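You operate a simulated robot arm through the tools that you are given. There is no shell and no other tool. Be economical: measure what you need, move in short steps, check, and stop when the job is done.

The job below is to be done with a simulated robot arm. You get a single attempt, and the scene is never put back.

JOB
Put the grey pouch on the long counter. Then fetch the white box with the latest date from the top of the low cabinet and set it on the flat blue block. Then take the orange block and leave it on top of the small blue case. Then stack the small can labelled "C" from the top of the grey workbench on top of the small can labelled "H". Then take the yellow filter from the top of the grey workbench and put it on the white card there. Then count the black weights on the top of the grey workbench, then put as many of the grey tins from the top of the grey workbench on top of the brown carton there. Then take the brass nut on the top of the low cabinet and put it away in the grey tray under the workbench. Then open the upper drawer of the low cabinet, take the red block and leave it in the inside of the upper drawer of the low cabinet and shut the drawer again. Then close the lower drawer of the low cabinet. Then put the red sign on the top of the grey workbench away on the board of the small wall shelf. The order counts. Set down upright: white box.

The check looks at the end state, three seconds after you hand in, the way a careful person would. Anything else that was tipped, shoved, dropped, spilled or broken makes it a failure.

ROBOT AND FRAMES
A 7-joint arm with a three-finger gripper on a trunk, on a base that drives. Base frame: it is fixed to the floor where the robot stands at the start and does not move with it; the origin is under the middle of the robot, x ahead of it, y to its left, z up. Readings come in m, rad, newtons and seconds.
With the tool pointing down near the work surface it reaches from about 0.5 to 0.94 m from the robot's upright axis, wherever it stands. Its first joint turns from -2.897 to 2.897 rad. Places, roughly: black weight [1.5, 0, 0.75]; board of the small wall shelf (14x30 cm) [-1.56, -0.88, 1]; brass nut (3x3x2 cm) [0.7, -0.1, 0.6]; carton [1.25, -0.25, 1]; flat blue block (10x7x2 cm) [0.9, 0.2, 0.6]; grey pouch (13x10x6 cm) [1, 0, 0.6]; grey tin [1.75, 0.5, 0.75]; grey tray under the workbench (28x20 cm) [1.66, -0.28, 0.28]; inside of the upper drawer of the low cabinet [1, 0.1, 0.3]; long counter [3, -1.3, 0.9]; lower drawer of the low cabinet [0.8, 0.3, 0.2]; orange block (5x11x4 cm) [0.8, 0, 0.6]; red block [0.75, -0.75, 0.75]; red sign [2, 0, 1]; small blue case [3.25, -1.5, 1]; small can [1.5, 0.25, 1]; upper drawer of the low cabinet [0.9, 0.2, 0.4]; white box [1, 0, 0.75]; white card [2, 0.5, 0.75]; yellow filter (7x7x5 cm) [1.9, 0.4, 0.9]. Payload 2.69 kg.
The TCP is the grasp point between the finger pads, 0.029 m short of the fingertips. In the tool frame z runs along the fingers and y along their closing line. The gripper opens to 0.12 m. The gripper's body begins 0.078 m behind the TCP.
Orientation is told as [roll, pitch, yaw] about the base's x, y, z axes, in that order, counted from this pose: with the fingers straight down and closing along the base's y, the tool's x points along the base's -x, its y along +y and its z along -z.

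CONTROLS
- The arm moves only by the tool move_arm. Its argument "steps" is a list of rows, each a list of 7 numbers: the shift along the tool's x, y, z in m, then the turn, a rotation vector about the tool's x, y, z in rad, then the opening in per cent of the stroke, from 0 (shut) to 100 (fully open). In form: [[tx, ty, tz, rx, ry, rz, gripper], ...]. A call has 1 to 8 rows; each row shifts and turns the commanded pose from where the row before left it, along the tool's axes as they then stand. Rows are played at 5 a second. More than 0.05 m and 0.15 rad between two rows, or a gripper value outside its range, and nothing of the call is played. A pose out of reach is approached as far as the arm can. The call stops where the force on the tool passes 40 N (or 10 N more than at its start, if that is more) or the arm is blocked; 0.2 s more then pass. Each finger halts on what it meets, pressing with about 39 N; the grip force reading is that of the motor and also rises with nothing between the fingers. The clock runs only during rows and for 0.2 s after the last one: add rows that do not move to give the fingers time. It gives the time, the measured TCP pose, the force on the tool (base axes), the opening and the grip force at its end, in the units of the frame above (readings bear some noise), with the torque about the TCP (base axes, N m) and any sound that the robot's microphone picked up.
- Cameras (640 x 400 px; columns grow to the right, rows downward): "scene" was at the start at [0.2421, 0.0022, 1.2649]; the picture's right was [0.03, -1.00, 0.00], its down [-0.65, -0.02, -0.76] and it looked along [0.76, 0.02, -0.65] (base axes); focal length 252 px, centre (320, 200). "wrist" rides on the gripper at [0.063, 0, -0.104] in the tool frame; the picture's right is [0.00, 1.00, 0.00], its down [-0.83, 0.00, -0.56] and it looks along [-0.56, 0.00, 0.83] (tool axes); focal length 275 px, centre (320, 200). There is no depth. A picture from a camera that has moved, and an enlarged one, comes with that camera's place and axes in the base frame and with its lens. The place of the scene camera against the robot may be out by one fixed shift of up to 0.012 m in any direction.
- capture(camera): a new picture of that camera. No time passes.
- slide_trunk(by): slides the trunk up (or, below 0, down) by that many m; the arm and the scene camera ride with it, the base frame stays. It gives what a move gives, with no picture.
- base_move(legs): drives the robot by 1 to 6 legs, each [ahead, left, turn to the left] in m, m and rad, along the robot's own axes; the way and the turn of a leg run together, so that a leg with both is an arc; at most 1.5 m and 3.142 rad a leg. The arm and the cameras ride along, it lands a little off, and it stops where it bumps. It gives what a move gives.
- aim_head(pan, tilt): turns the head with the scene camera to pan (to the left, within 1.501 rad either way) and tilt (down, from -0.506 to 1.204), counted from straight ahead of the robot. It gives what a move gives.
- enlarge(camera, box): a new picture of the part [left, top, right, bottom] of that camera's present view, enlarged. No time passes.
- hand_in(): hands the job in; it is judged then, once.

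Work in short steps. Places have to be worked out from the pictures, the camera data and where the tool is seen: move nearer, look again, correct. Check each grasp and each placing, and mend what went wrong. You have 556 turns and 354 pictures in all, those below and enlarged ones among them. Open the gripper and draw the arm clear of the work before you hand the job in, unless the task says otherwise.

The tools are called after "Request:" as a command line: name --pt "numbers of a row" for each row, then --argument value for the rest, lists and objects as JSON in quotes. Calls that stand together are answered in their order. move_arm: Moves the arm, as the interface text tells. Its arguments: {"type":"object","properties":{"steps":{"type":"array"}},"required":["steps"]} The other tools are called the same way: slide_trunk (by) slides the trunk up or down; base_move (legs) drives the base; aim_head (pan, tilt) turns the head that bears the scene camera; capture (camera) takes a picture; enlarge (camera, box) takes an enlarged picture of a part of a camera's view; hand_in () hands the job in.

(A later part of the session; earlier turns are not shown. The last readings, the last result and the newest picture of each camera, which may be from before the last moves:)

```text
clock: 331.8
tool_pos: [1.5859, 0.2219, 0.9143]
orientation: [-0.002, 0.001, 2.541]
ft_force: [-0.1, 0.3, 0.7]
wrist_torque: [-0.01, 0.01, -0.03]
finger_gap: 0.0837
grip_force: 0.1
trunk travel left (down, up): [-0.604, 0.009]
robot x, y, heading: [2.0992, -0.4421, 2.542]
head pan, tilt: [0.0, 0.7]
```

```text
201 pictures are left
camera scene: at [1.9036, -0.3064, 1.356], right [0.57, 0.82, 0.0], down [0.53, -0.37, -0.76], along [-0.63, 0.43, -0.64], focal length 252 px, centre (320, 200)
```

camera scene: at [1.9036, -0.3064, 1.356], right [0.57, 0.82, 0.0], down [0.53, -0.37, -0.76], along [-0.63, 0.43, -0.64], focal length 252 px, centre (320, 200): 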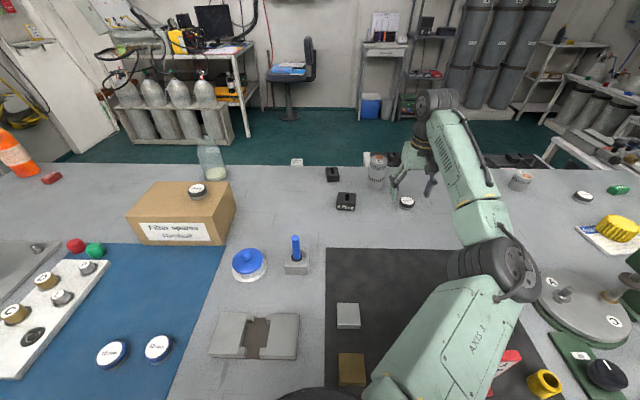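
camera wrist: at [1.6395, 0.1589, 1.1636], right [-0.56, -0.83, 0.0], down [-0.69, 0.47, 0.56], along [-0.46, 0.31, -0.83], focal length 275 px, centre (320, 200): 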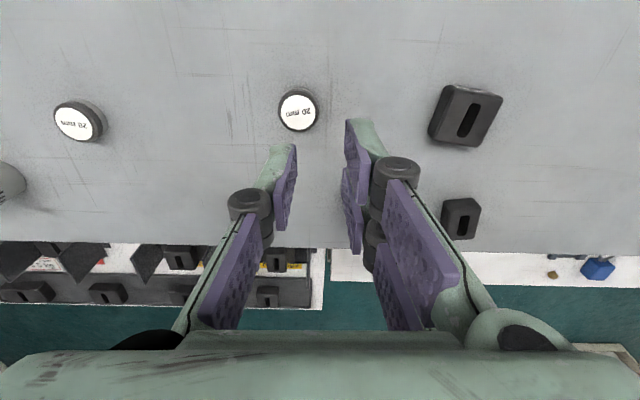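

The elbow hangs low over the red sign when stretched. I raise, then tilt the tool by 0.4 rad (fingers pointing ahead), which lets the wrist and elbow stay further back and higher.

Request:
move_arm --pt "0 0 -0.05 0 0 0 70" --pt "0 0 -0.03 0 -0.1 0 70" --pt "0 0 0 0 -0.1 0 70" --pt "0 0 0 0 -0.1 0 70" --pt "0 0 0 0 -0.1 0 70"

Request:
capture --camera "scene"

Request:
capture --camera "wrist"

```text
clock: 333.0
tool_pos: [1.5904, 0.218, 1.0199]
orientation: [-0.024, -0.42, 2.552]
ft_force: [0.5, -0.1, 0.1]
wrist_torque: [-0.03, 0.04, 0.02]
finger_gap: 0.0841
grip_force: 0.0
trunk travel left (down, up): [-0.604, 0.009]
robot x, y, heading: [2.0994, -0.4413, 2.539]
head pan, tilt: [0.0, 0.7]
```

```text
200 pictures are left
camera scene: at [1.9082, -0.3115, 1.3628], right [0.57, 0.82, 0.0], down [0.53, -0.36, -0.77], along [-0.63, 0.44, -0.64], focal length 252 px, centre (320, 200)
```

scene: 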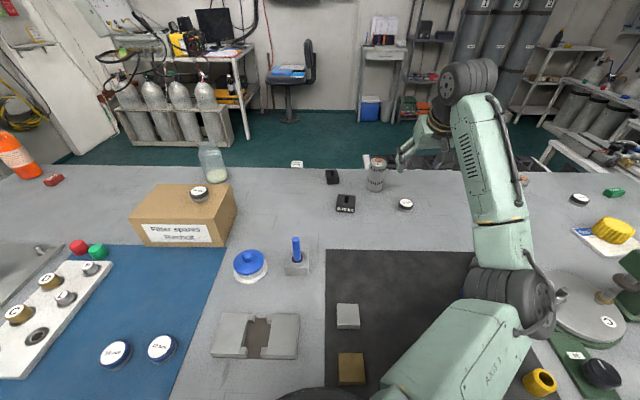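

```text
199 pictures are left
camera wrist: at [1.6712, 0.1619, 1.0887], right [-0.56, -0.83, -0.02], down [-0.45, 0.28, 0.85], along [-0.69, 0.49, -0.53], focal length 275 px, centre (320, 200)
```

wrist: 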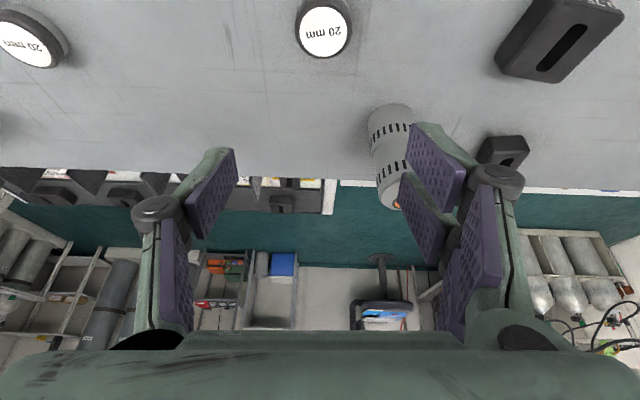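

The elbow went lower and is pressing on something (my body tips). I undo this immediately and raise.

Request:
move_arm --pt "0.02 0 -0.04 0 0.1 0 70" --pt "0.02 0 -0.02 0 0.1 0 70" --pt "0.02 0 0 0 0.1 0 70" --pt "0.02 0 0 0 0.1 0 70" --pt "0.03 0.02 -0.02 0 0 0 70" --pt "0.03 0.02 -0.02 0 0 0 70"

Request:
capture --camera "scene"

```text
clock: 334.4
tool_pos: [1.6954, 0.0975, 1.0698]
orientation: [-0.003, 0.003, 2.54]
ft_force: [-0.1, -0.2, 0.7]
wrist_torque: [-0.03, 0.01, -0.01]
finger_gap: 0.084
grip_force: 0.1
trunk travel left (down, up): [-0.604, 0.009]
robot x, y, heading: [2.1055, -0.4407, 2.538]
head pan, tilt: [0.0, 0.7]
```

```text
198 pictures are left
camera scene: at [1.9039, -0.3069, 1.3561], right [0.57, 0.82, 0.0], down [0.53, -0.36, -0.77], along [-0.63, 0.43, -0.64], focal length 252 px, centre (320, 200)
```

scene: 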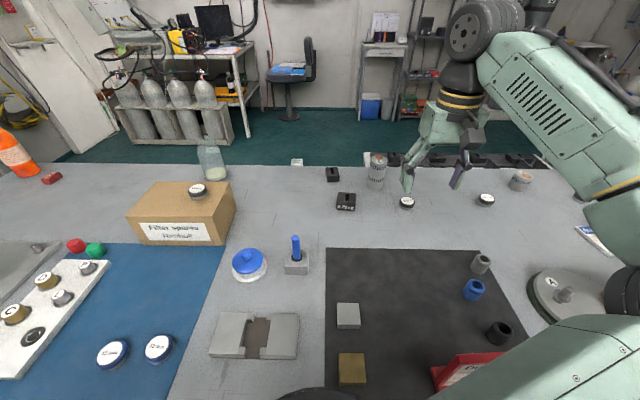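

I check the red sign and the little rings in close-up.

Request:
enlarge --camera "scene" --box '[400, 240, 560, 400]'

```text
2.50 times, centred on (480, 320) of scene
camera zoom: at [1.9039, -0.3069, 1.3561], right [0.57, 0.82, 0.0], down [0.53, -0.36, -0.77], along [-0.63, 0.43, -0.64], focal length 630 px, centre (-80, -100)
```

zoom: 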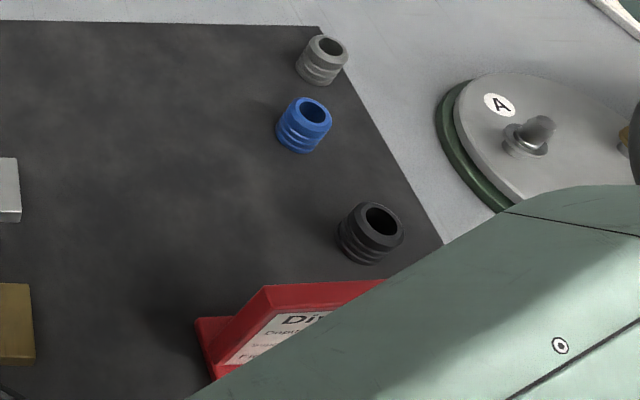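

The sign is unmoved. With my stand shifted 0.14 m to the left, the elbow stays clear of the sign; I do that and come 2 cm closer.

Request:
base_move --legs '[[0.02, 0.14, 0]]'

Request:
capture --camera "wrist"

```text
clock: 336.1
tool_pos: [1.601, -0.0044, 1.068]
orientation: [-0.001, 0.002, 2.541]
ft_force: [0.1, -1.6, -0.6]
wrist_torque: [-0.04, -0.01, 0.0]
finger_gap: 0.0842
grip_force: 0.0
trunk travel left (down, up): [-0.604, 0.009]
robot x, y, heading: [2.0048, -0.5459, 2.533]
head pan, tilt: [0.0, 0.7]
```

```text
196 pictures are left
camera wrist: at [1.6509, -0.0398, 1.1728], right [-0.56, -0.83, 0.0], down [-0.69, 0.47, 0.56], along [-0.46, 0.31, -0.83], focal length 275 px, centre (320, 200)
```

wrist: 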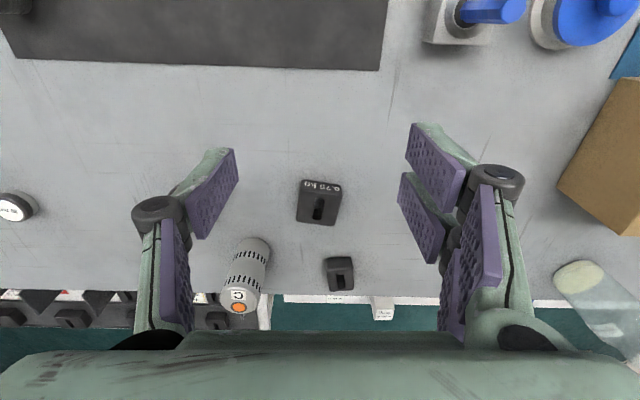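

Now I move to the tin, staying just above the stack height, and look at the arm before going low.

Request:
move_arm --pt "-0.02 -0.035 0.02 0 0 0 70" --pt "-0.02 -0.04 0.01 0 0 0 70" --pt "-0.03 -0.035 0.01 0 0 0 70" --pt "-0.035 -0.034 0 0 0 0 70" --pt "-0.034 -0.034 0 0 0 0 70" --pt "0 0 0.05 0 0 0 70"

Request:
capture --camera "wrist"

Request:
capture --camera "scene"

```text
clock: 337.6
tool_pos: [1.5853, 0.221, 0.9779]
orientation: [-0.001, 0.003, 2.543]
ft_force: [-0.2, 0.2, 1.1]
wrist_torque: [-0.02, -0.02, 0.01]
finger_gap: 0.0837
grip_force: 0.1
trunk travel left (down, up): [-0.604, 0.009]
robot x, y, heading: [2.0037, -0.5484, 2.534]
head pan, tilt: [0.0, 0.7]
```

```text
195 pictures are left
camera wrist: at [1.6367, 0.1868, 1.0807], right [-0.56, -0.83, 0.0], down [-0.69, 0.47, 0.55], along [-0.46, 0.31, -0.83], focal length 275 px, centre (320, 200)
```

wrist: 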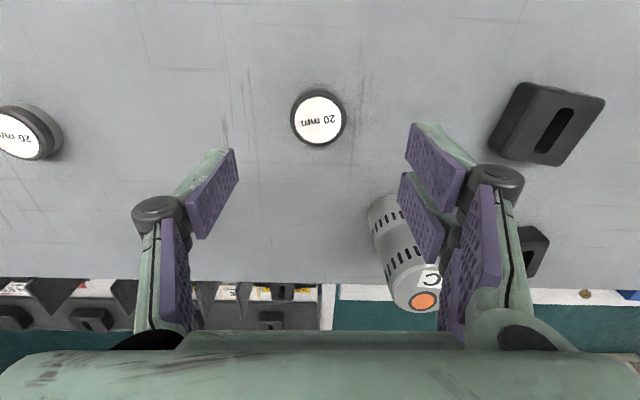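

```text
194 pictures are left
camera scene: at [1.8075, -0.4099, 1.3559], right [0.57, 0.82, 0.0], down [0.53, -0.37, -0.76], along [-0.63, 0.43, -0.64], focal length 252 px, centre (320, 200)
```

scene: 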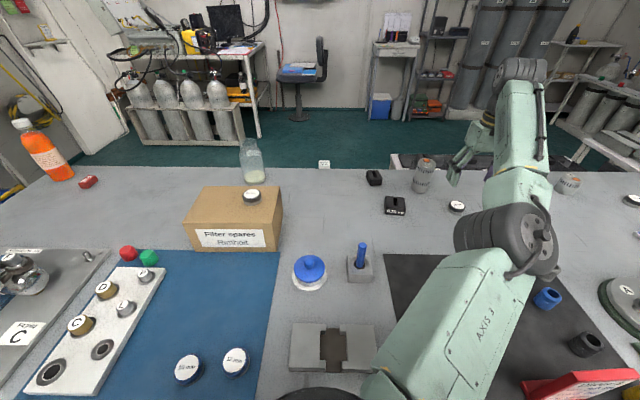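

The elbow is clear of the sign now, and the tin is centred. I descend the rest.

Request:
move_arm --pt "0 0 0.04 0 0 0 70" --pt "0 0 0.03 0 0 0 70" --pt "0 0 0.02 0 0 0 70" --pt "0 0 0 0 0 0 70"

Request:
capture --camera "scene"

```text
clock: 338.6
tool_pos: [1.5845, 0.2211, 0.8876]
orientation: [-0.001, 0.001, 2.541]
ft_force: [-0.3, 0.3, -0.3]
wrist_torque: [0.01, 0.0, 0.0]
finger_gap: 0.0841
grip_force: 0.1
trunk travel left (down, up): [-0.604, 0.009]
robot x, y, heading: [2.0059, -0.547, 2.534]
head pan, tilt: [0.0, 0.7]
```

```text
193 pictures are left
camera scene: at [1.8076, -0.4107, 1.356], right [0.57, 0.82, 0.0], down [0.53, -0.37, -0.76], along [-0.63, 0.44, -0.64], focal length 252 px, centre (320, 200)
```

scene: 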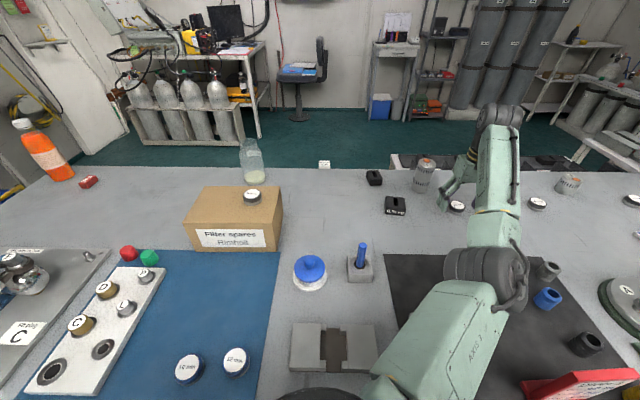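

Reached z 0.888 without tilt. I close and lift.

Request:
move_arm --pt "0 0 0 0 0 0 40" --pt "0 0 0 0 0 0 20" --pt "0 0 0 0 0 0 20" --pt "0 0 0 0 0 0 20" --pt "0 0 0 0 0 0 20"

Request:
move_arm --pt "0 0 -0.04 0 0 0 20" --pt "0 0 -0.05 0 0 0 20" --pt "0 0 -0.05 0 0 0 20" --pt "0.03 0.03 0 0 0 0 20" --pt "0.03 0.035 0 0 0 0 20" --pt "0.01 0.045 0 0 0 0 20" --pt "0.01 0.045 0 0 0 0 20" --pt "0 0.045 -0.015 0 0 0 20"

Request:
capture --camera "wrist"

```text
clock: 339.8
tool_pos: [1.5846, 0.2222, 0.888]
orientation: [-0.001, 0.002, 2.54]
ft_force: [0.3, -0.4, 0.2]
wrist_torque: [-0.01, 0.01, 0.0]
finger_gap: 0.042
grip_force: 37.9
trunk travel left (down, up): [-0.604, 0.009]
robot x, y, heading: [2.005, -0.5482, 2.534]
head pan, tilt: [0.0, 0.7]
```

```text
clock: 341.6
tool_pos: [1.5617, 0.1827, 1.0401]
orientation: [-0.001, 0.003, 2.54]
ft_force: [0.3, -0.6, -1.3]
wrist_torque: [0.03, -0.06, -0.06]
finger_gap: 0.0421
grip_force: 38.8
out of reach, approached as far as the arm can: row 4, 5, 6, 7
trunk travel left (down, up): [-0.604, 0.009]
robot x, y, heading: [2.0057, -0.5469, 2.539]
head pan, tilt: [0.0, 0.7]
```

```text
192 pictures are left
camera wrist: at [1.6123, 0.1482, 1.1455], right [-0.56, -0.83, 0.0], down [-0.69, 0.47, 0.55], along [-0.46, 0.31, -0.83], focal length 275 px, centre (320, 200)
```

wrist: 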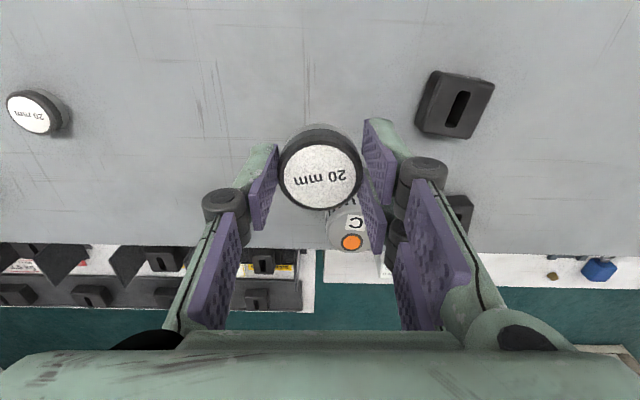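

The lift went to the reach limit. I come down a little and draw in gently to see whether the arm follows.

Request:
move_arm --pt "0 0 0.02 0 0 0 20" --pt "0 0 0.02 0 0 0 20" --pt "0.02 0.0 0.0 0 0 0 20"

```text
clock: 342.4
tool_pos: [1.5808, 0.1716, 1.0025]
orientation: [-0.003, 0.001, 2.538]
ft_force: [0.6, 0.2, 0.2]
wrist_torque: [0.02, 0.03, 0.01]
finger_gap: 0.0421
grip_force: 38.8
trunk travel left (down, up): [-0.604, 0.009]
robot x, y, heading: [2.0018, -0.5492, 2.534]
head pan, tilt: [0.0, 0.7]
```

It follows. I draw inward first, then raise slightly and go left to the carton.

Request:
move_arm --pt "0.045 0.01 0 0 0 0 20" --pt "0.045 0.02 0 0 0 0 20" --pt "0.03 0.035 -0.01 0 0 0 20" --pt "0.01 0.045 -0.015 0 0 0 20" --pt "0.0 0.045 -0.015 0 0 0 20" --pt "0 0.049 0 0 0 0 20" --pt "0 0.049 0 0 0 0 20" --pt "0 0.049 0 0 0 0 20"

Request:
move_arm --pt "0 0.049 0 0 0 0 20" --pt "-0.01 0.048 0 0 0 0 20" --pt "-0.015 0.047 0 0 0 0 20" --pt "-0.02 0.045 0 0 0 0 20" --pt "-0.02 0.04 0 0 0 0 20" --pt "-0.02 0.04 0 0 0 0 20"

Request:
capture --camera "wrist"

```text
clock: 344.1
tool_pos: [1.5166, -0.1494, 1.0403]
orientation: [-0.001, 0.001, 2.542]
ft_force: [0.1, 0.1, -0.2]
wrist_torque: [0.0, -0.01, 0.0]
finger_gap: 0.0421
grip_force: 39.3
trunk travel left (down, up): [-0.604, 0.009]
robot x, y, heading: [2.0057, -0.5499, 2.535]
head pan, tilt: [0.0, 0.7]
```

```text
clock: 345.6
tool_pos: [1.294, -0.3224, 1.0373]
orientation: [-0.001, 0.001, 2.542]
ft_force: [-0.2, -0.5, -1.3]
wrist_torque: [-0.01, -0.01, 0.0]
finger_gap: 0.0419
grip_force: 38.9
trunk travel left (down, up): [-0.604, 0.009]
robot x, y, heading: [2.006, -0.5461, 2.536]
head pan, tilt: [0.0, 0.7]
```

```text
191 pictures are left
camera wrist: at [1.3446, -0.3581, 1.1415], right [-0.56, -0.83, 0.0], down [-0.69, 0.47, 0.55], along [-0.46, 0.31, -0.83], focal length 275 px, centre (320, 200)
```

wrist: 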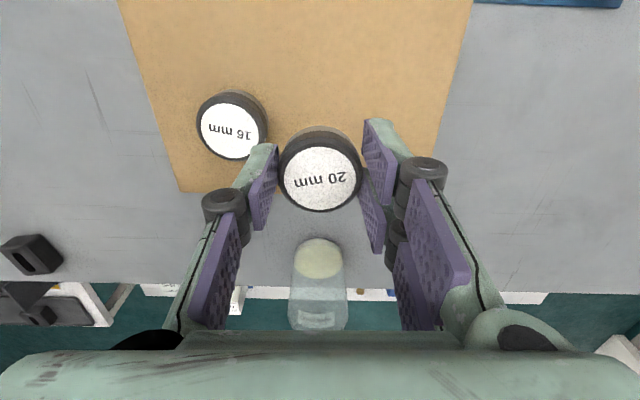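

I shift 4 cm further left (s≈0.425) to keep off the first tin, and lower.

Request:
move_arm --pt "0.006 0.04 0 0 0 0 20" --pt "0 0 0.03 0 0 0 20" --pt "0 0 0.016 0 0 0 20" --pt "0 0 0 0 0 0 20"

Request:
capture --camera "wrist"

```text
clock: 346.6
tool_pos: [1.2745, -0.3597, 0.9904]
orientation: [-0.002, -0.001, 2.541]
ft_force: [0.2, -0.3, -0.9]
wrist_torque: [0.01, 0.02, 0.02]
finger_gap: 0.0419
grip_force: 39.2
trunk travel left (down, up): [-0.604, 0.009]
robot x, y, heading: [2.0054, -0.5473, 2.536]
head pan, tilt: [0.0, 0.7]
```

```text
190 pictures are left
camera wrist: at [1.3263, -0.3948, 1.0957], right [-0.56, -0.83, 0.0], down [-0.69, 0.47, 0.56], along [-0.46, 0.31, -0.83], focal length 275 px, centre (320, 200)
```

wrist: 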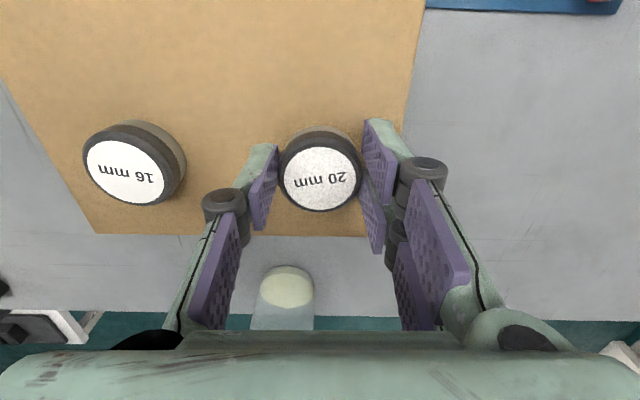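

Request:
move_arm --pt "0 0 0.004 0 0 0 20" --pt "0 0 0 0 0 0 20"

Request:
move_arm --pt "0 0 0.001 0 0 0 20" --pt "0 0 0 0 0 0 20"

```text
clock: 347.1
tool_pos: [1.2754, -0.3605, 0.9897]
orientation: [0.002, -0.003, 2.538]
ft_force: [-4.9, 1.4, 12.2]
wrist_torque: [-0.06, -0.02, -0.02]
finger_gap: 0.042
grip_force: 39.1
trunk travel left (down, up): [-0.604, 0.009]
robot x, y, heading: [2.0058, -0.5494, 2.536]
head pan, tilt: [0.0, 0.7]
```

```text
clock: 347.8
tool_pos: [1.2755, -0.3592, 0.9881]
orientation: [0.003, -0.001, 2.541]
ft_force: [-8.1, 1.3, 20.8]
wrist_torque: [-0.12, 0.04, -0.05]
finger_gap: 0.0418
grip_force: 39.3
trunk travel left (down, up): [-0.604, 0.009]
robot x, y, heading: [2.0013, -0.5454, 2.538]
head pan, tilt: [0.0, 0.7]
```

Contact. I relieve, open, and rise.

Request:
move_arm --pt "0 0 -0.003 0 0 0 20" --pt "0 0 0 0 0 0 52" --pt "0 0 0 0 0 0 55" --pt "0 0 -0.03 0 0 0 55" --pt "0 0 -0.04 0 0 0 55" --pt "0.04 0 0 0 0 0 55" --pt "0.04 0 0 0 0 0 55"

Request:
capture --camera "wrist"

Request:
capture --camera "scene"

```text
clock: 349.4
tool_pos: [1.3437, -0.406, 1.0609]
orientation: [-0.002, 0.0, 2.54]
ft_force: [0.3, 0.1, -0.4]
wrist_torque: [0.03, 0.01, -0.01]
finger_gap: 0.066
grip_force: 0.0
trunk travel left (down, up): [-0.604, 0.009]
robot x, y, heading: [2.0, -0.5463, 2.534]
head pan, tilt: [0.0, 0.7]
```

```text
189 pictures are left
camera wrist: at [1.3955, -0.4402, 1.1652], right [-0.56, -0.83, 0.0], down [-0.69, 0.47, 0.56], along [-0.46, 0.31, -0.83], focal length 275 px, centre (320, 200)
```

wrist: 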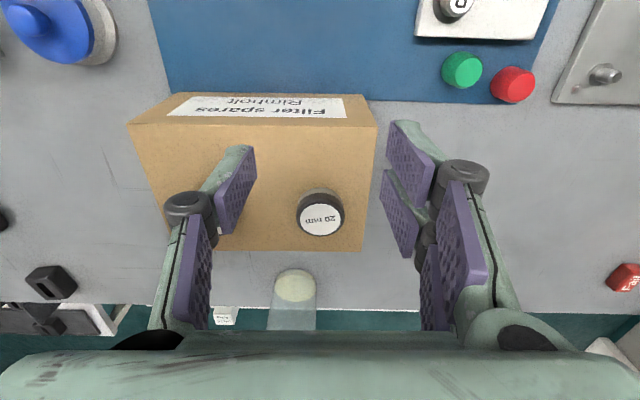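

```text
188 pictures are left
camera scene: at [1.8078, -0.4108, 1.3561], right [0.57, 0.82, 0.0], down [0.53, -0.37, -0.77], along [-0.63, 0.44, -0.64], focal length 252 px, centre (320, 200)
```

scene: 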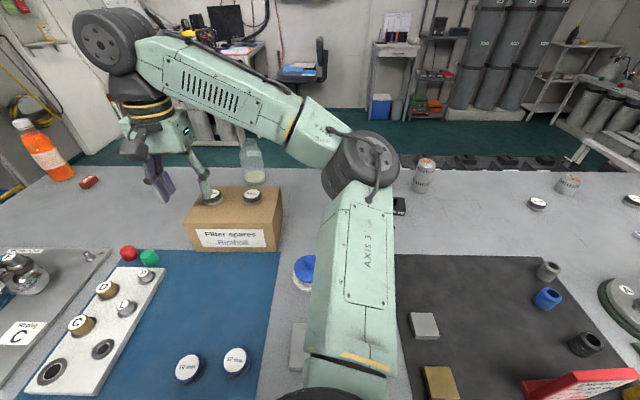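

Both tins stand on the carton (two weights, two tins). Next the brass nut: I centre the arm, turn around here, and drive back to the cabinet.

Request:
move_arm --pt "0 -0.045 0 0 0 0 100" --pt "0 -0.045 0 0 0 0 100" --pt "0 -0.045 0 0 0 0 100" --pt "0 -0.045 0 0 0 0 100" --pt "0 -0.045 0 0 0 0 100" --pt "0.01 -0.02 0 0 0 0 100"

Request:
base_move --legs '[[-0.12, 0.3, 0], [0, 0, -1.56], [0, 0, -1.575]]'

Request:
base_move --legs '[[0, -0.6, 0], [0, -0.62, 0]]'

Request:
capture --camera "scene"

```text
clock: 350.8
tool_pos: [1.4892, -0.2081, 1.0627]
orientation: [0.001, 0.001, 2.541]
ft_force: [-0.3, -0.1, 0.1]
wrist_torque: [0.0, -0.02, -0.01]
finger_gap: 0.1197
grip_force: 0.1
trunk travel left (down, up): [-0.604, 0.009]
robot x, y, heading: [2.0022, -0.5468, 2.534]
head pan, tilt: [0.0, 0.7]
```

```text
clock: 361.6
tool_pos: [2.4415, -1.2093, 1.0625]
orientation: [-0.002, 0.002, -0.616]
ft_force: [0.5, 0.0, 0.4]
wrist_torque: [0.02, -0.02, -0.01]
finger_gap: 0.1201
grip_force: 0.1
trunk travel left (down, up): [-0.604, 0.009]
robot x, y, heading: [1.9352, -0.8624, -0.625]
head pan, tilt: [0.0, 0.7]
```

```text
clock: 371.5
tool_pos: [1.7343, -2.2026, 1.0627]
orientation: [-0.001, 0.002, -0.626]
ft_force: [0.3, 1.0, -0.2]
wrist_torque: [-0.02, 0.03, -0.03]
finger_gap: 0.1202
grip_force: 0.0
trunk travel left (down, up): [-0.604, 0.009]
robot x, y, heading: [1.2255, -1.8509, -0.628]
head pan, tilt: [0.0, 0.7]
```

```text
187 pictures are left
camera scene: at [1.424, -1.9938, 1.356], right [-0.59, -0.81, 0.0], down [-0.52, 0.38, -0.76], along [0.62, -0.45, -0.64], focal length 252 px, centre (320, 200)
```

scene: 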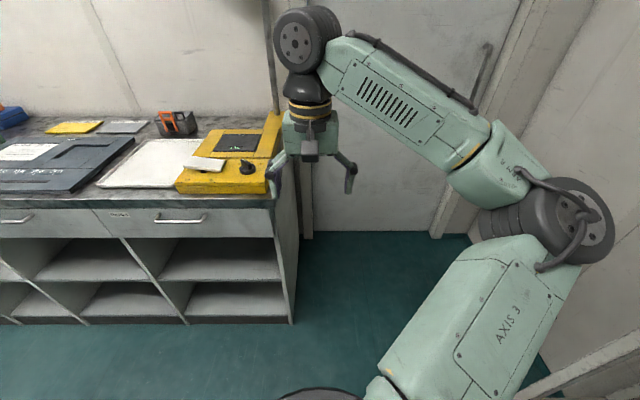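

I square up and drive back down the aisle, then across to the cabinet, lowering the trunk.

Request:
base_move --legs '[[0, 0, 0.028], [-1.05, 0, 0], [-1.04, 0, 0], [0, 0.55, 0], [0, 0.53, 0]]'

Request:
slide_trunk --by -0.09

Request:
capture --camera "wrist"

Request:
capture --camera "scene"

```text
clock: 390.7
tool_pos: [0.648, -0.122, 1.0617]
orientation: [-0.002, 0.002, -0.586]
ft_force: [0.1, -0.2, 0.4]
wrist_torque: [-0.05, -0.02, 0.0]
finger_gap: 0.12
grip_force: 0.0
trunk travel left (down, up): [-0.604, 0.009]
robot x, y, heading: [0.1299, 0.2114, -0.592]
head pan, tilt: [0.0, 0.7]
```

```text
clock: 391.9
tool_pos: [0.6474, -0.1211, 0.9733]
orientation: [-0.002, 0.002, -0.586]
ft_force: [0.6, 0.0, -0.2]
wrist_torque: [0.0, 0.01, -0.01]
finger_gap: 0.1199
grip_force: 0.1
trunk travel left (down, up): [-0.514, 0.099]
robot x, y, heading: [0.1299, 0.2091, -0.586]
head pan, tilt: [0.0, 0.7]
```

```text
186 pictures are left
camera wrist: at [0.5943, -0.0863, 1.0772], right [0.55, 0.84, 0.0], down [0.7, -0.46, 0.56], along [0.46, -0.31, -0.83], focal length 275 px, centre (320, 200)
```

wrist: 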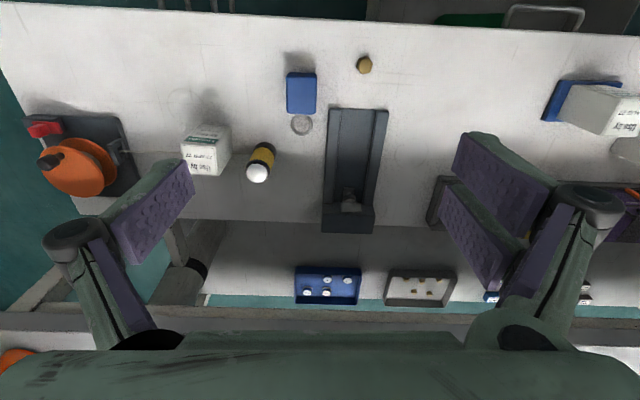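

```text
185 pictures are left
camera scene: at [0.3296, 0.0755, 1.2661], right [-0.56, -0.83, 0.0], down [-0.53, 0.36, -0.77], along [0.64, -0.43, -0.64], focal length 252 px, centre (320, 200)
```

scene: 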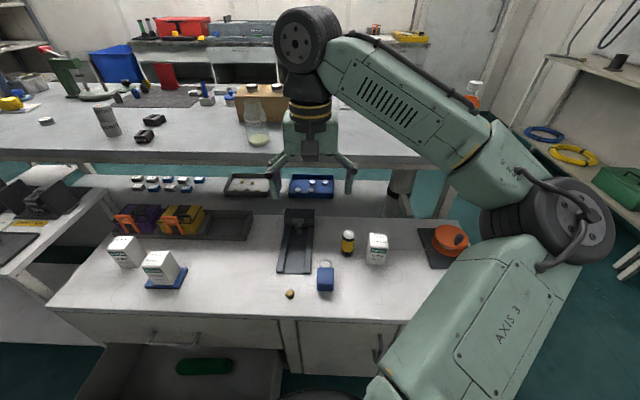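

Nut at about (0.599, 0.337). I move over it with a 50 % opening and lower part way.

Request:
move_arm --pt "0.002 0.036 0 0 0 0.014 70" --pt "0.002 0.036 0 0 0 0 50" --pt "0 0 0.05 0 0 0 50" --pt "0 0 0.05 0 0 0 50" --pt "0 0 0.05 0 0 0 50" --pt "0 0 0.05 0 0 0 50" --pt "0 0 0.05 0 0 0 50"

Request:
capture --camera "wrist"

```text
clock: 393.6
tool_pos: [0.6827, -0.0589, 0.7213]
orientation: [0.001, 0.002, -0.601]
ft_force: [-0.7, 0.0, -1.2]
wrist_torque: [0.0, 0.04, 0.02]
finger_gap: 0.0598
grip_force: 0.1
trunk travel left (down, up): [-0.514, 0.099]
robot x, y, heading: [0.1274, 0.2122, -0.59]
head pan, tilt: [0.0, 0.7]
```

```text
184 pictures are left
camera wrist: at [0.6294, -0.0236, 0.8266], right [0.56, 0.83, 0.0], down [0.69, -0.47, 0.56], along [0.46, -0.31, -0.83], focal length 275 px, centre (320, 200)
```

wrist: 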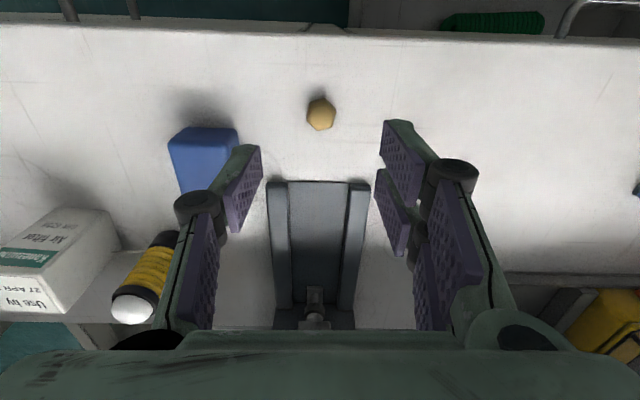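

Aligned on the nut. I descend to z≈0.632 and close.

Request:
move_arm --pt "0 0 0.05 0 0 0 48" --pt "0 0 0.039 0 0 0 48" --pt "0 0 0 0 0 0 25" --pt "0 0 0 0 0 0 5" --pt "0 0 0 0 0 0 5" --pt "0 0 0 0 0 0 5"

Request:
move_arm --pt "0 0 -0.03 0 0 0 5" --pt "0 0 -0.05 0 0 0 5" --pt "0 0 -0.05 0 0 0 5"

Request:
capture --camera "wrist"

```text
clock: 394.9
tool_pos: [0.6823, -0.0581, 0.6347]
orientation: [-0.002, 0.001, -0.6]
ft_force: [-0.2, 0.4, 0.2]
wrist_torque: [-0.01, -0.02, 0.02]
finger_gap: 0.0061
grip_force: 0.1
trunk travel left (down, up): [-0.514, 0.099]
robot x, y, heading: [0.1277, 0.2076, -0.589]
head pan, tilt: [0.0, 0.7]
```

```text
clock: 395.8
tool_pos: [0.6828, -0.0623, 0.7638]
orientation: [-0.002, 0.0, -0.601]
ft_force: [-0.8, -0.2, -0.3]
wrist_torque: [0.01, 0.01, 0.02]
finger_gap: 0.0059
grip_force: 0.2
trunk travel left (down, up): [-0.514, 0.099]
robot x, y, heading: [0.1295, 0.2104, -0.595]
head pan, tilt: [0.0, 0.7]
```

```text
183 pictures are left
camera wrist: at [0.6293, -0.0253, 0.8691], right [0.56, 0.83, 0.0], down [0.69, -0.47, 0.55], along [0.46, -0.31, -0.83], focal length 275 px, centre (320, 200)
```

wrist: 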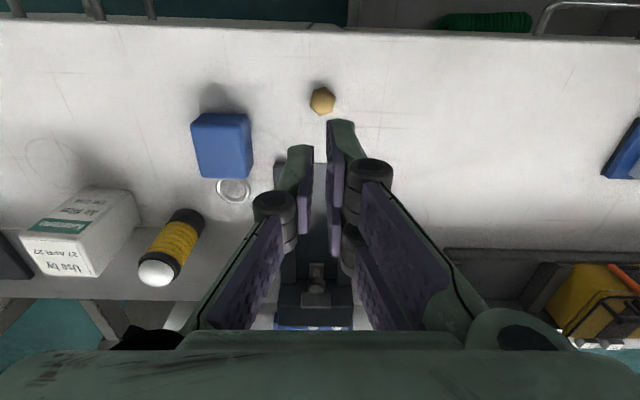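

The fingers closed just above the nut. The cabinet top must be a little lower than assumed; I go down again, feeling for the surface.

Request:
move_arm --pt "-0.002 0 0.03 0 0 0 45" --pt "0 0 0.05 0 0 0 45" --pt "0 0 0.045 0 0 0 45" --pt "0 0 0.006 0 0 0 45" --pt "0 0 0 0 0 0 45"

Request:
move_arm --pt "0 0 0.004 0 0 0 45" --pt "0 0 0 0 0 0 45"

Request:
move_arm --pt "0 0 0.003 0 0 0 45" --pt "0 0 0 0 0 0 45"

Request:
capture --camera "wrist"

```text
clock: 396.9
tool_pos: [0.683, -0.0599, 0.6303]
orientation: [-0.001, 0.002, -0.599]
ft_force: [-0.7, -0.2, -0.5]
wrist_torque: [0.01, 0.02, 0.0]
finger_gap: 0.0541
grip_force: 0.1
trunk travel left (down, up): [-0.514, 0.099]
robot x, y, heading: [0.1234, 0.2098, -0.589]
head pan, tilt: [0.0, 0.7]
```

```text
clock: 397.6
tool_pos: [0.6849, -0.0614, 0.6276]
orientation: [0.0, 0.001, -0.6]
ft_force: [0.7, 0.9, 1.1]
wrist_torque: [0.0, 0.01, 0.03]
finger_gap: 0.0537
grip_force: 0.0
trunk travel left (down, up): [-0.514, 0.099]
robot x, y, heading: [0.1279, 0.2073, -0.587]
head pan, tilt: [0.0, 0.7]
```

```text
clock: 398.1
tool_pos: [0.6844, -0.0619, 0.6252]
orientation: [-0.001, 0.002, -0.603]
ft_force: [0.0, -0.3, 0.1]
wrist_torque: [0.0, 0.04, -0.01]
finger_gap: 0.0539
grip_force: 0.0
trunk travel left (down, up): [-0.514, 0.099]
robot x, y, heading: [0.1268, 0.2097, -0.59]
head pan, tilt: [0.0, 0.7]
```

```text
182 pictures are left
camera wrist: at [0.6321, -0.0247, 0.7294], right [0.56, 0.83, 0.0], down [0.69, -0.47, 0.55], along [0.46, -0.31, -0.83], focal length 275 px, centre (320, 200)
```

wrist: 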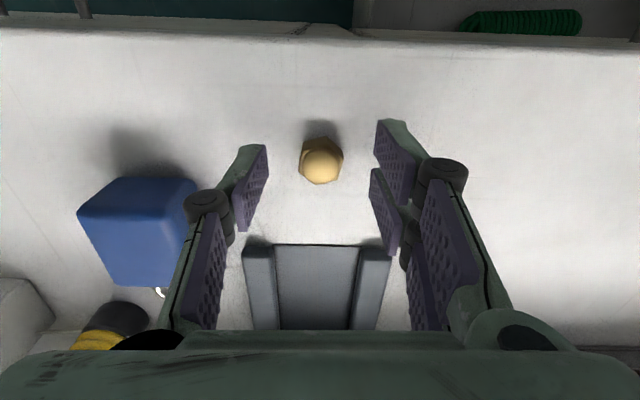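

Request:
move_arm --pt "0 0 0.003 0 0 0 45" --pt "0 0 0 0 0 0 45"

Request:
move_arm --pt "0 0 0 0 0 0 25" --pt "0 0 0 0 0 0 5" --pt "0 0 0 0 0 0 5" --pt "0 0 0 0 0 0 5"

Request:
capture --camera "wrist"

```text
clock: 398.8
tool_pos: [0.6843, -0.0608, 0.6221]
orientation: [-0.002, 0.002, -0.6]
ft_force: [0.2, -0.9, 0.0]
wrist_torque: [0.02, 0.01, 0.0]
finger_gap: 0.0538
grip_force: 0.0
trunk travel left (down, up): [-0.514, 0.099]
robot x, y, heading: [0.1273, 0.2081, -0.592]
head pan, tilt: [0.0, 0.7]
```

```text
clock: 399.8
tool_pos: [0.6849, -0.0596, 0.6221]
orientation: [0.0, -0.001, -0.6]
ft_force: [-1.1, -0.4, 10.6]
wrist_torque: [-0.06, 0.0, 0.01]
finger_gap: 0.0058
grip_force: 0.0
trunk travel left (down, up): [-0.514, 0.099]
robot x, y, heading: [0.1279, 0.2101, -0.588]
head pan, tilt: [0.0, 0.7]
```

```text
181 pictures are left
camera wrist: at [0.6319, -0.0244, 0.7273], right [0.56, 0.83, 0.0], down [0.69, -0.47, 0.56], along [0.46, -0.31, -0.83], focal length 275 px, centre (320, 200)
```

wrist: 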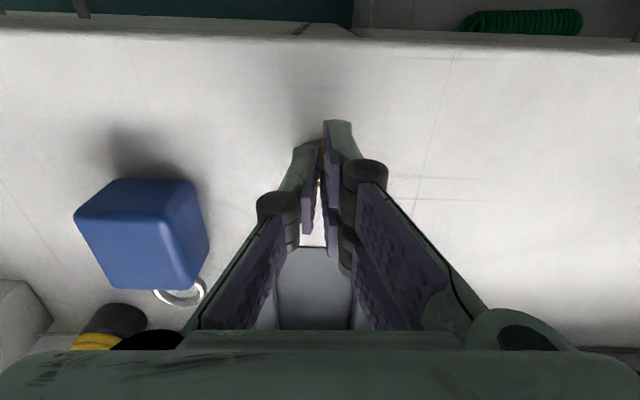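

The fingertips rode over the domed top. I open and feel further down for the real surface.

Request:
move_arm --pt "0 0 -0.02 0 0 0 5" --pt "0 0 -0.02 0 0 0 45" --pt "0 0 0 0 0 0 45" --pt "0 0 0 0 0 0 45"

Request:
capture --camera "wrist"

```text
clock: 400.8
tool_pos: [0.6853, -0.0609, 0.6633]
orientation: [-0.003, 0.001, -0.602]
ft_force: [-0.1, -0.3, 0.2]
wrist_torque: [-0.01, 0.02, -0.03]
finger_gap: 0.0541
grip_force: 0.1
trunk travel left (down, up): [-0.514, 0.099]
robot x, y, heading: [0.1266, 0.2132, -0.591]
head pan, tilt: [0.0, 0.7]
```

```text
180 pictures are left
camera wrist: at [0.6325, -0.0245, 0.7669], right [0.56, 0.83, 0.0], down [0.69, -0.47, 0.56], along [0.46, -0.31, -0.83], focal length 275 px, centre (320, 200)
```

wrist: 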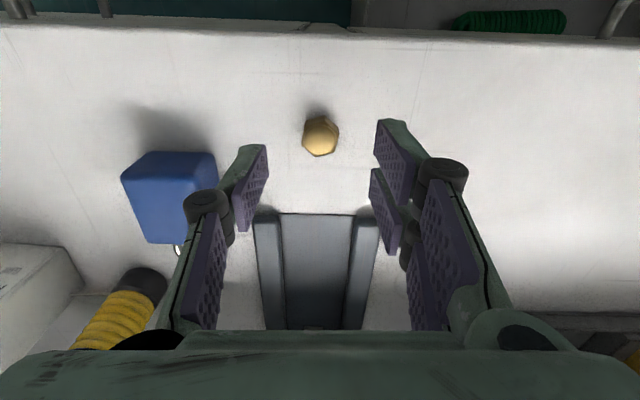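

Request:
move_arm --pt "0.001 0 0.041 0 0 0 45" --pt "0 0 0.003 0 0 0 45" --pt "0 0 0 0 0 0 45"

Request:
move_arm --pt "0 0 0.003 0 0 0 45" --pt "0 0 0 0 0 0 45"

Request:
move_arm --pt "0 0 0.003 0 0 0 45" --pt "0 0 0 0 0 0 45"

```text
clock: 401.6
tool_pos: [0.6843, -0.0603, 0.6183]
orientation: [0.0, 0.001, -0.601]
ft_force: [0.2, 0.8, -0.6]
wrist_torque: [0.03, -0.02, 0.0]
finger_gap: 0.0541
grip_force: 0.3
trunk travel left (down, up): [-0.514, 0.099]
robot x, y, heading: [0.128, 0.2097, -0.589]
head pan, tilt: [0.0, 0.7]
```

```text
clock: 402.1
tool_pos: [0.6843, -0.0609, 0.6154]
orientation: [0.0, 0.001, -0.6]
ft_force: [0.1, -0.4, -0.3]
wrist_torque: [0.0, 0.01, -0.01]
finger_gap: 0.0539
grip_force: 0.1
trunk travel left (down, up): [-0.514, 0.099]
robot x, y, heading: [0.1297, 0.2092, -0.587]
head pan, tilt: [0.0, 0.7]
```

```text
clock: 402.8
tool_pos: [0.6838, -0.0603, 0.611]
orientation: [0.0, 0.0, -0.6]
ft_force: [0.1, 0.2, -0.1]
wrist_torque: [0.01, 0.0, -0.03]
finger_gap: 0.0541
grip_force: 0.1
trunk travel left (down, up): [-0.514, 0.099]
robot x, y, heading: [0.1263, 0.2096, -0.596]
head pan, tilt: [0.0, 0.7]
```

Request:
move_arm --pt "0 0 0.003 0 0 0 45" --pt "0 0 0 0 0 0 45"

Request:
move_arm --pt "0 0 0.003 0 0 0 45" --pt "0 0 0 0 0 0 45"

Request:
capture --camera "wrist"

```text
clock: 403.4
tool_pos: [0.6838, -0.0606, 0.6088]
orientation: [-0.001, 0.001, -0.6]
ft_force: [-0.4, -0.7, -0.1]
wrist_torque: [0.01, -0.01, 0.02]
finger_gap: 0.0541
grip_force: 0.1
trunk travel left (down, up): [-0.514, 0.099]
robot x, y, heading: [0.1267, 0.2136, -0.592]
head pan, tilt: [0.0, 0.7]
```

```text
clock: 403.9
tool_pos: [0.683, -0.06, 0.6086]
orientation: [0.001, 0.0, -0.6]
ft_force: [-1.3, 1.2, 13.1]
wrist_torque: [0.25, -0.07, 0.05]
finger_gap: 0.0545
grip_force: 0.8
trunk travel left (down, up): [-0.514, 0.099]
robot x, y, heading: [0.1256, 0.2086, -0.592]
head pan, tilt: [0.0, 0.7]
```

```text
179 pictures are left
camera wrist: at [0.631, -0.0245, 0.7119], right [0.56, 0.83, 0.0], down [0.69, -0.47, 0.56], along [0.46, -0.31, -0.83], focal length 275 px, centre (320, 200)
```

wrist: 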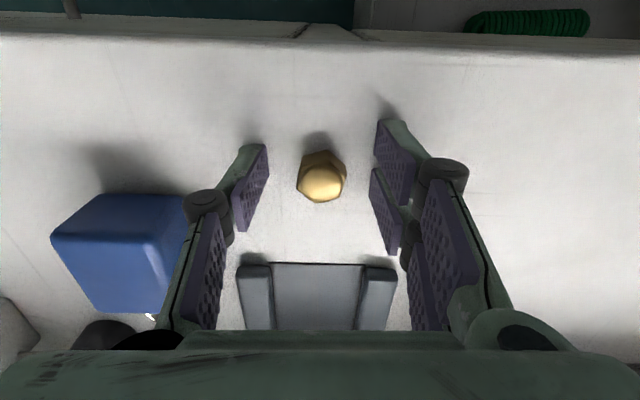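

The cabinet top is at z≈0.58. The nut is 6 mm further ahead; I lift 3 mm, shift, and close.

Request:
move_arm --pt "0 0 -0.004 0 0 0 45" --pt "-0.006 0 0 0 0 0 45" --pt "0 0 0 0 0 0 25" --pt "0 0 0 0 0 0 5" --pt "0 0 0 0 0 0 5" --pt "0 0 0 0 0 0 5"

Request:
move_arm --pt "0 0 -0.03 0 0 0 5" --pt "0 0 -0.05 0 0 0 5" --pt "0 0 -0.05 0 0 0 5"

Request:
capture --camera "wrist"

```text
clock: 405.4
tool_pos: [0.6894, -0.0629, 0.6106]
orientation: [-0.001, 0.001, -0.6]
ft_force: [0.0, 0.5, -0.5]
wrist_torque: [-0.02, 0.03, -0.01]
finger_gap: 0.0236
grip_force: 30.7
trunk travel left (down, up): [-0.514, 0.099]
robot x, y, heading: [0.126, 0.2129, -0.59]
head pan, tilt: [0.0, 0.7]
```

```text
clock: 406.1
tool_pos: [0.69, -0.0632, 0.7431]
orientation: [-0.002, 0.001, -0.601]
ft_force: [0.1, -0.3, -0.5]
wrist_torque: [-0.03, 0.0, -0.01]
finger_gap: 0.0235
grip_force: 39.1
trunk travel left (down, up): [-0.514, 0.099]
robot x, y, heading: [0.13, 0.2122, -0.59]
head pan, tilt: [0.0, 0.7]
```

```text
178 pictures are left
camera wrist: at [0.6372, -0.0274, 0.8468], right [0.56, 0.83, 0.0], down [0.69, -0.47, 0.55], along [0.46, -0.31, -0.83], focal length 275 px, centre (320, 200)
```

wrist: 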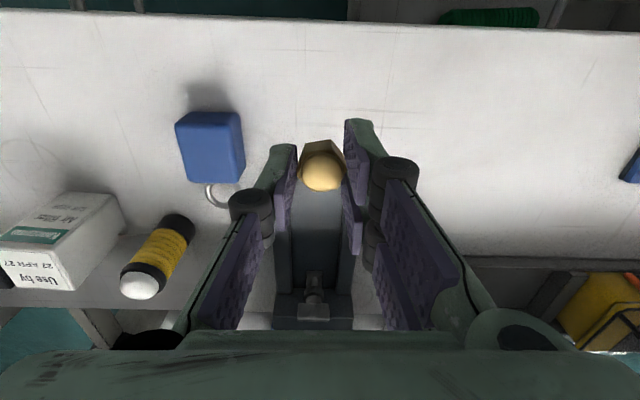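

The nut is held. I raise it and drive round to the back of the workbench, where the tray can be reached.

Request:
move_arm --pt "0 0 -0.05 0 0 0 5" --pt "0 0 -0.05 0 0 0 5" --pt "0 -0.03 -0.04 0 0 0 5" --pt "-0.01 -0.03 -0.04 0 0 0 5" --pt "-0.02 -0.02 -0.04 0 0 0 5"

Request:
base_move --legs '[[-0.03, -0.55, -0.005], [0, -0.54, 0], [1.05, 0, 0], [1.08, 0, 0], [0, 0.6, 0], [0, 0.6, 0]]'

Request:
capture --camera "scene"

```text
refused: row 4 steps farther than a row can; nothing moved
```

```text
clock: 434.8
tool_pos: [2.5087, -1.1426, 0.7419]
orientation: [-0.002, 0.002, -0.605]
ft_force: [-0.1, 0.7, -1.5]
wrist_torque: [0.02, 0.01, 0.01]
finger_gap: 0.0234
grip_force: 38.7
trunk travel left (down, up): [-0.514, 0.099]
robot x, y, heading: [1.9473, -0.8612, -0.596]
head pan, tilt: [0.0, 0.7]
```

```text
177 pictures are left
camera scene: at [2.1482, -1.0017, 1.266], right [-0.56, -0.83, 0.0], down [-0.53, 0.36, -0.76], along [0.63, -0.43, -0.64], focal length 252 px, centre (320, 200)
```

scene: 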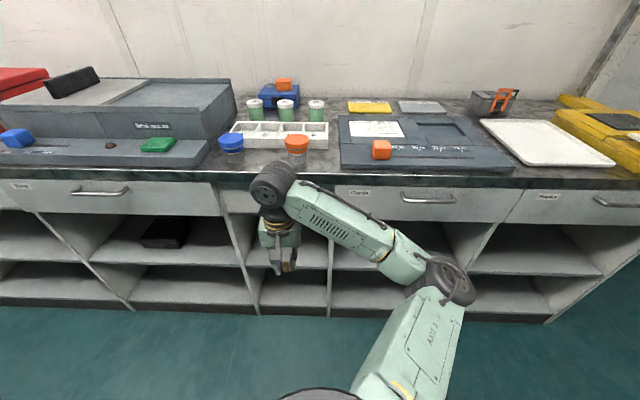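

The arm move had been refused (row too long) and the base drove with the arm low; fortunately nothing was touched (I'll check the cabinet later). I now raise the arm before turning.

Request:
move_arm --pt "0.02 0 -0.045 0 0 0 5" --pt "0 0 -0.05 0 0 0 5" --pt "0 0 -0.05 0 0 0 5" --pt "0 -0.02 -0.045 0 0 0 5" --pt "0 -0.02 -0.045 0 0 0 5" --pt "0 -0.02 -0.04 0 0 0 5"

Request:
slide_trunk --by 0.09

Request:
base_move --legs '[[0, 0, 1.56], [0, 0, 1.57], [-0.38, 0, 0]]'

Request:
capture --camera "scene"

```text
clock: 436.2
tool_pos: [2.4593, -1.1783, 1.0185]
orientation: [-0.001, -0.001, -0.605]
ft_force: [-0.7, -0.5, -0.3]
wrist_torque: [-0.01, 0.0, 0.0]
finger_gap: 0.0232
grip_force: 38.9
trunk travel left (down, up): [-0.514, 0.099]
robot x, y, heading: [1.9468, -0.8659, -0.594]
head pan, tilt: [0.0, 0.7]
```

```text
clock: 437.5
tool_pos: [2.4596, -1.179, 1.1065]
orientation: [-0.003, 0.001, -0.605]
ft_force: [0.4, 0.3, -1.2]
wrist_torque: [0.01, -0.02, 0.03]
finger_gap: 0.0225
grip_force: 39.2
trunk travel left (down, up): [-0.604, 0.009]
robot x, y, heading: [1.9459, -0.8664, -0.597]
head pan, tilt: [0.0, 0.7]
```

```text
clock: 447.7
tool_pos: [1.7509, -0.7636, 1.1081]
orientation: [-0.001, 0.0, 2.526]
ft_force: [0.7, -0.6, 0.0]
wrist_torque: [0.0, 0.02, 0.02]
finger_gap: 0.0229
grip_force: 39.2
trunk travel left (down, up): [-0.604, 0.009]
robot x, y, heading: [2.2585, -1.0857, 2.536]
head pan, tilt: [0.0, 0.7]
```

```text
176 pictures are left
camera scene: at [2.0641, -0.946, 1.3561], right [0.57, 0.82, 0.0], down [0.53, -0.37, -0.77], along [-0.63, 0.44, -0.64], focal length 252 px, centre (320, 200)
```

scene: 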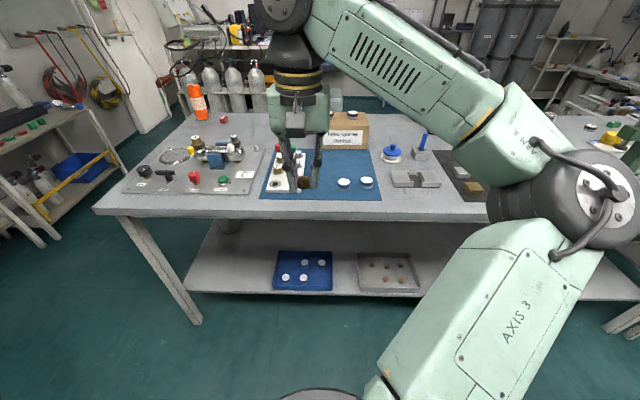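

Both trays on the lower shelf are visible; the grey one is at about (1.51, 0.72), z≈0.27. I strafe right and lower the trunk while still outside the bench.

Request:
base_move --legs '[[0, -0.34, 0.005]]'

Request:
slide_trunk --by -0.55

Request:
aim_head --pan 0.0 --tilt 0.5

Request:
capture --camera "scene"

Request:
capture --camera "wrist"

```text
clock: 450.9
tool_pos: [1.9397, -0.4874, 1.1071]
orientation: [0.001, 0.001, 2.535]
ft_force: [0.4, 1.0, -0.5]
wrist_torque: [0.0, 0.0, -0.01]
finger_gap: 0.0227
grip_force: 39.3
trunk travel left (down, up): [-0.604, 0.009]
robot x, y, heading: [2.4547, -0.8031, 2.548]
head pan, tilt: [0.0, 0.7]
```

```text
refused: -0.55 is not a number from -0.4 to 0.4
```

```text
clock: 451.7
tool_pos: [1.9403, -0.4874, 1.1075]
orientation: [-0.001, 0.002, 2.532]
ft_force: [-0.8, 0.2, -0.2]
wrist_torque: [0.0, -0.02, 0.0]
finger_gap: 0.0227
grip_force: 38.4
trunk travel left (down, up): [-0.604, 0.009]
robot x, y, heading: [2.4556, -0.8064, 2.544]
head pan, tilt: [0.0, 0.499]
```

```text
175 pictures are left
camera scene: at [2.2501, -0.6634, 1.3736], right [0.56, 0.83, 0.0], down [0.4, -0.27, -0.88], along [-0.73, 0.49, -0.48], focal length 252 px, centre (320, 200)
```

scene: 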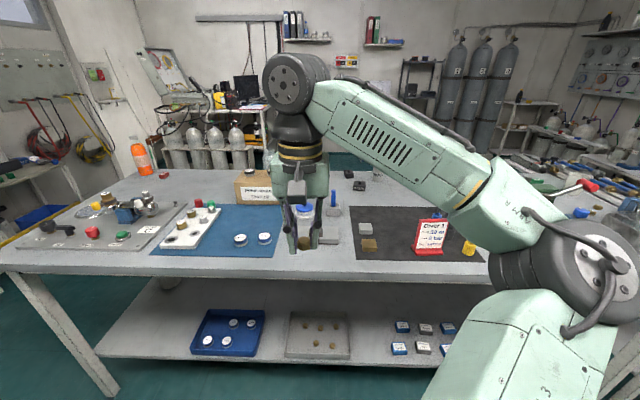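

```text
174 pictures are left
camera wrist: at [1.9913, -0.5232, 1.2115], right [-0.57, -0.82, 0.0], down [-0.69, 0.47, 0.56], along [-0.46, 0.31, -0.83], focal length 275 px, centre (320, 200)
```

wrist: 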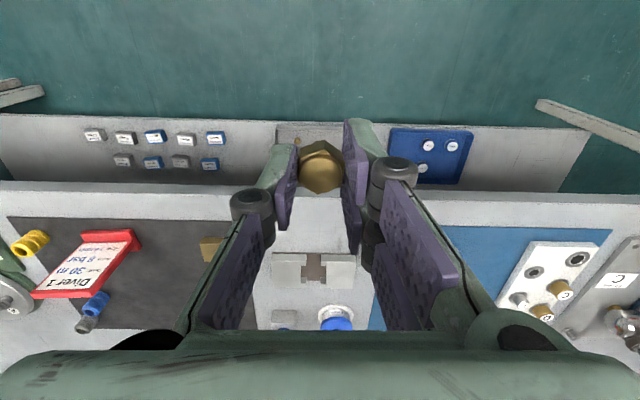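

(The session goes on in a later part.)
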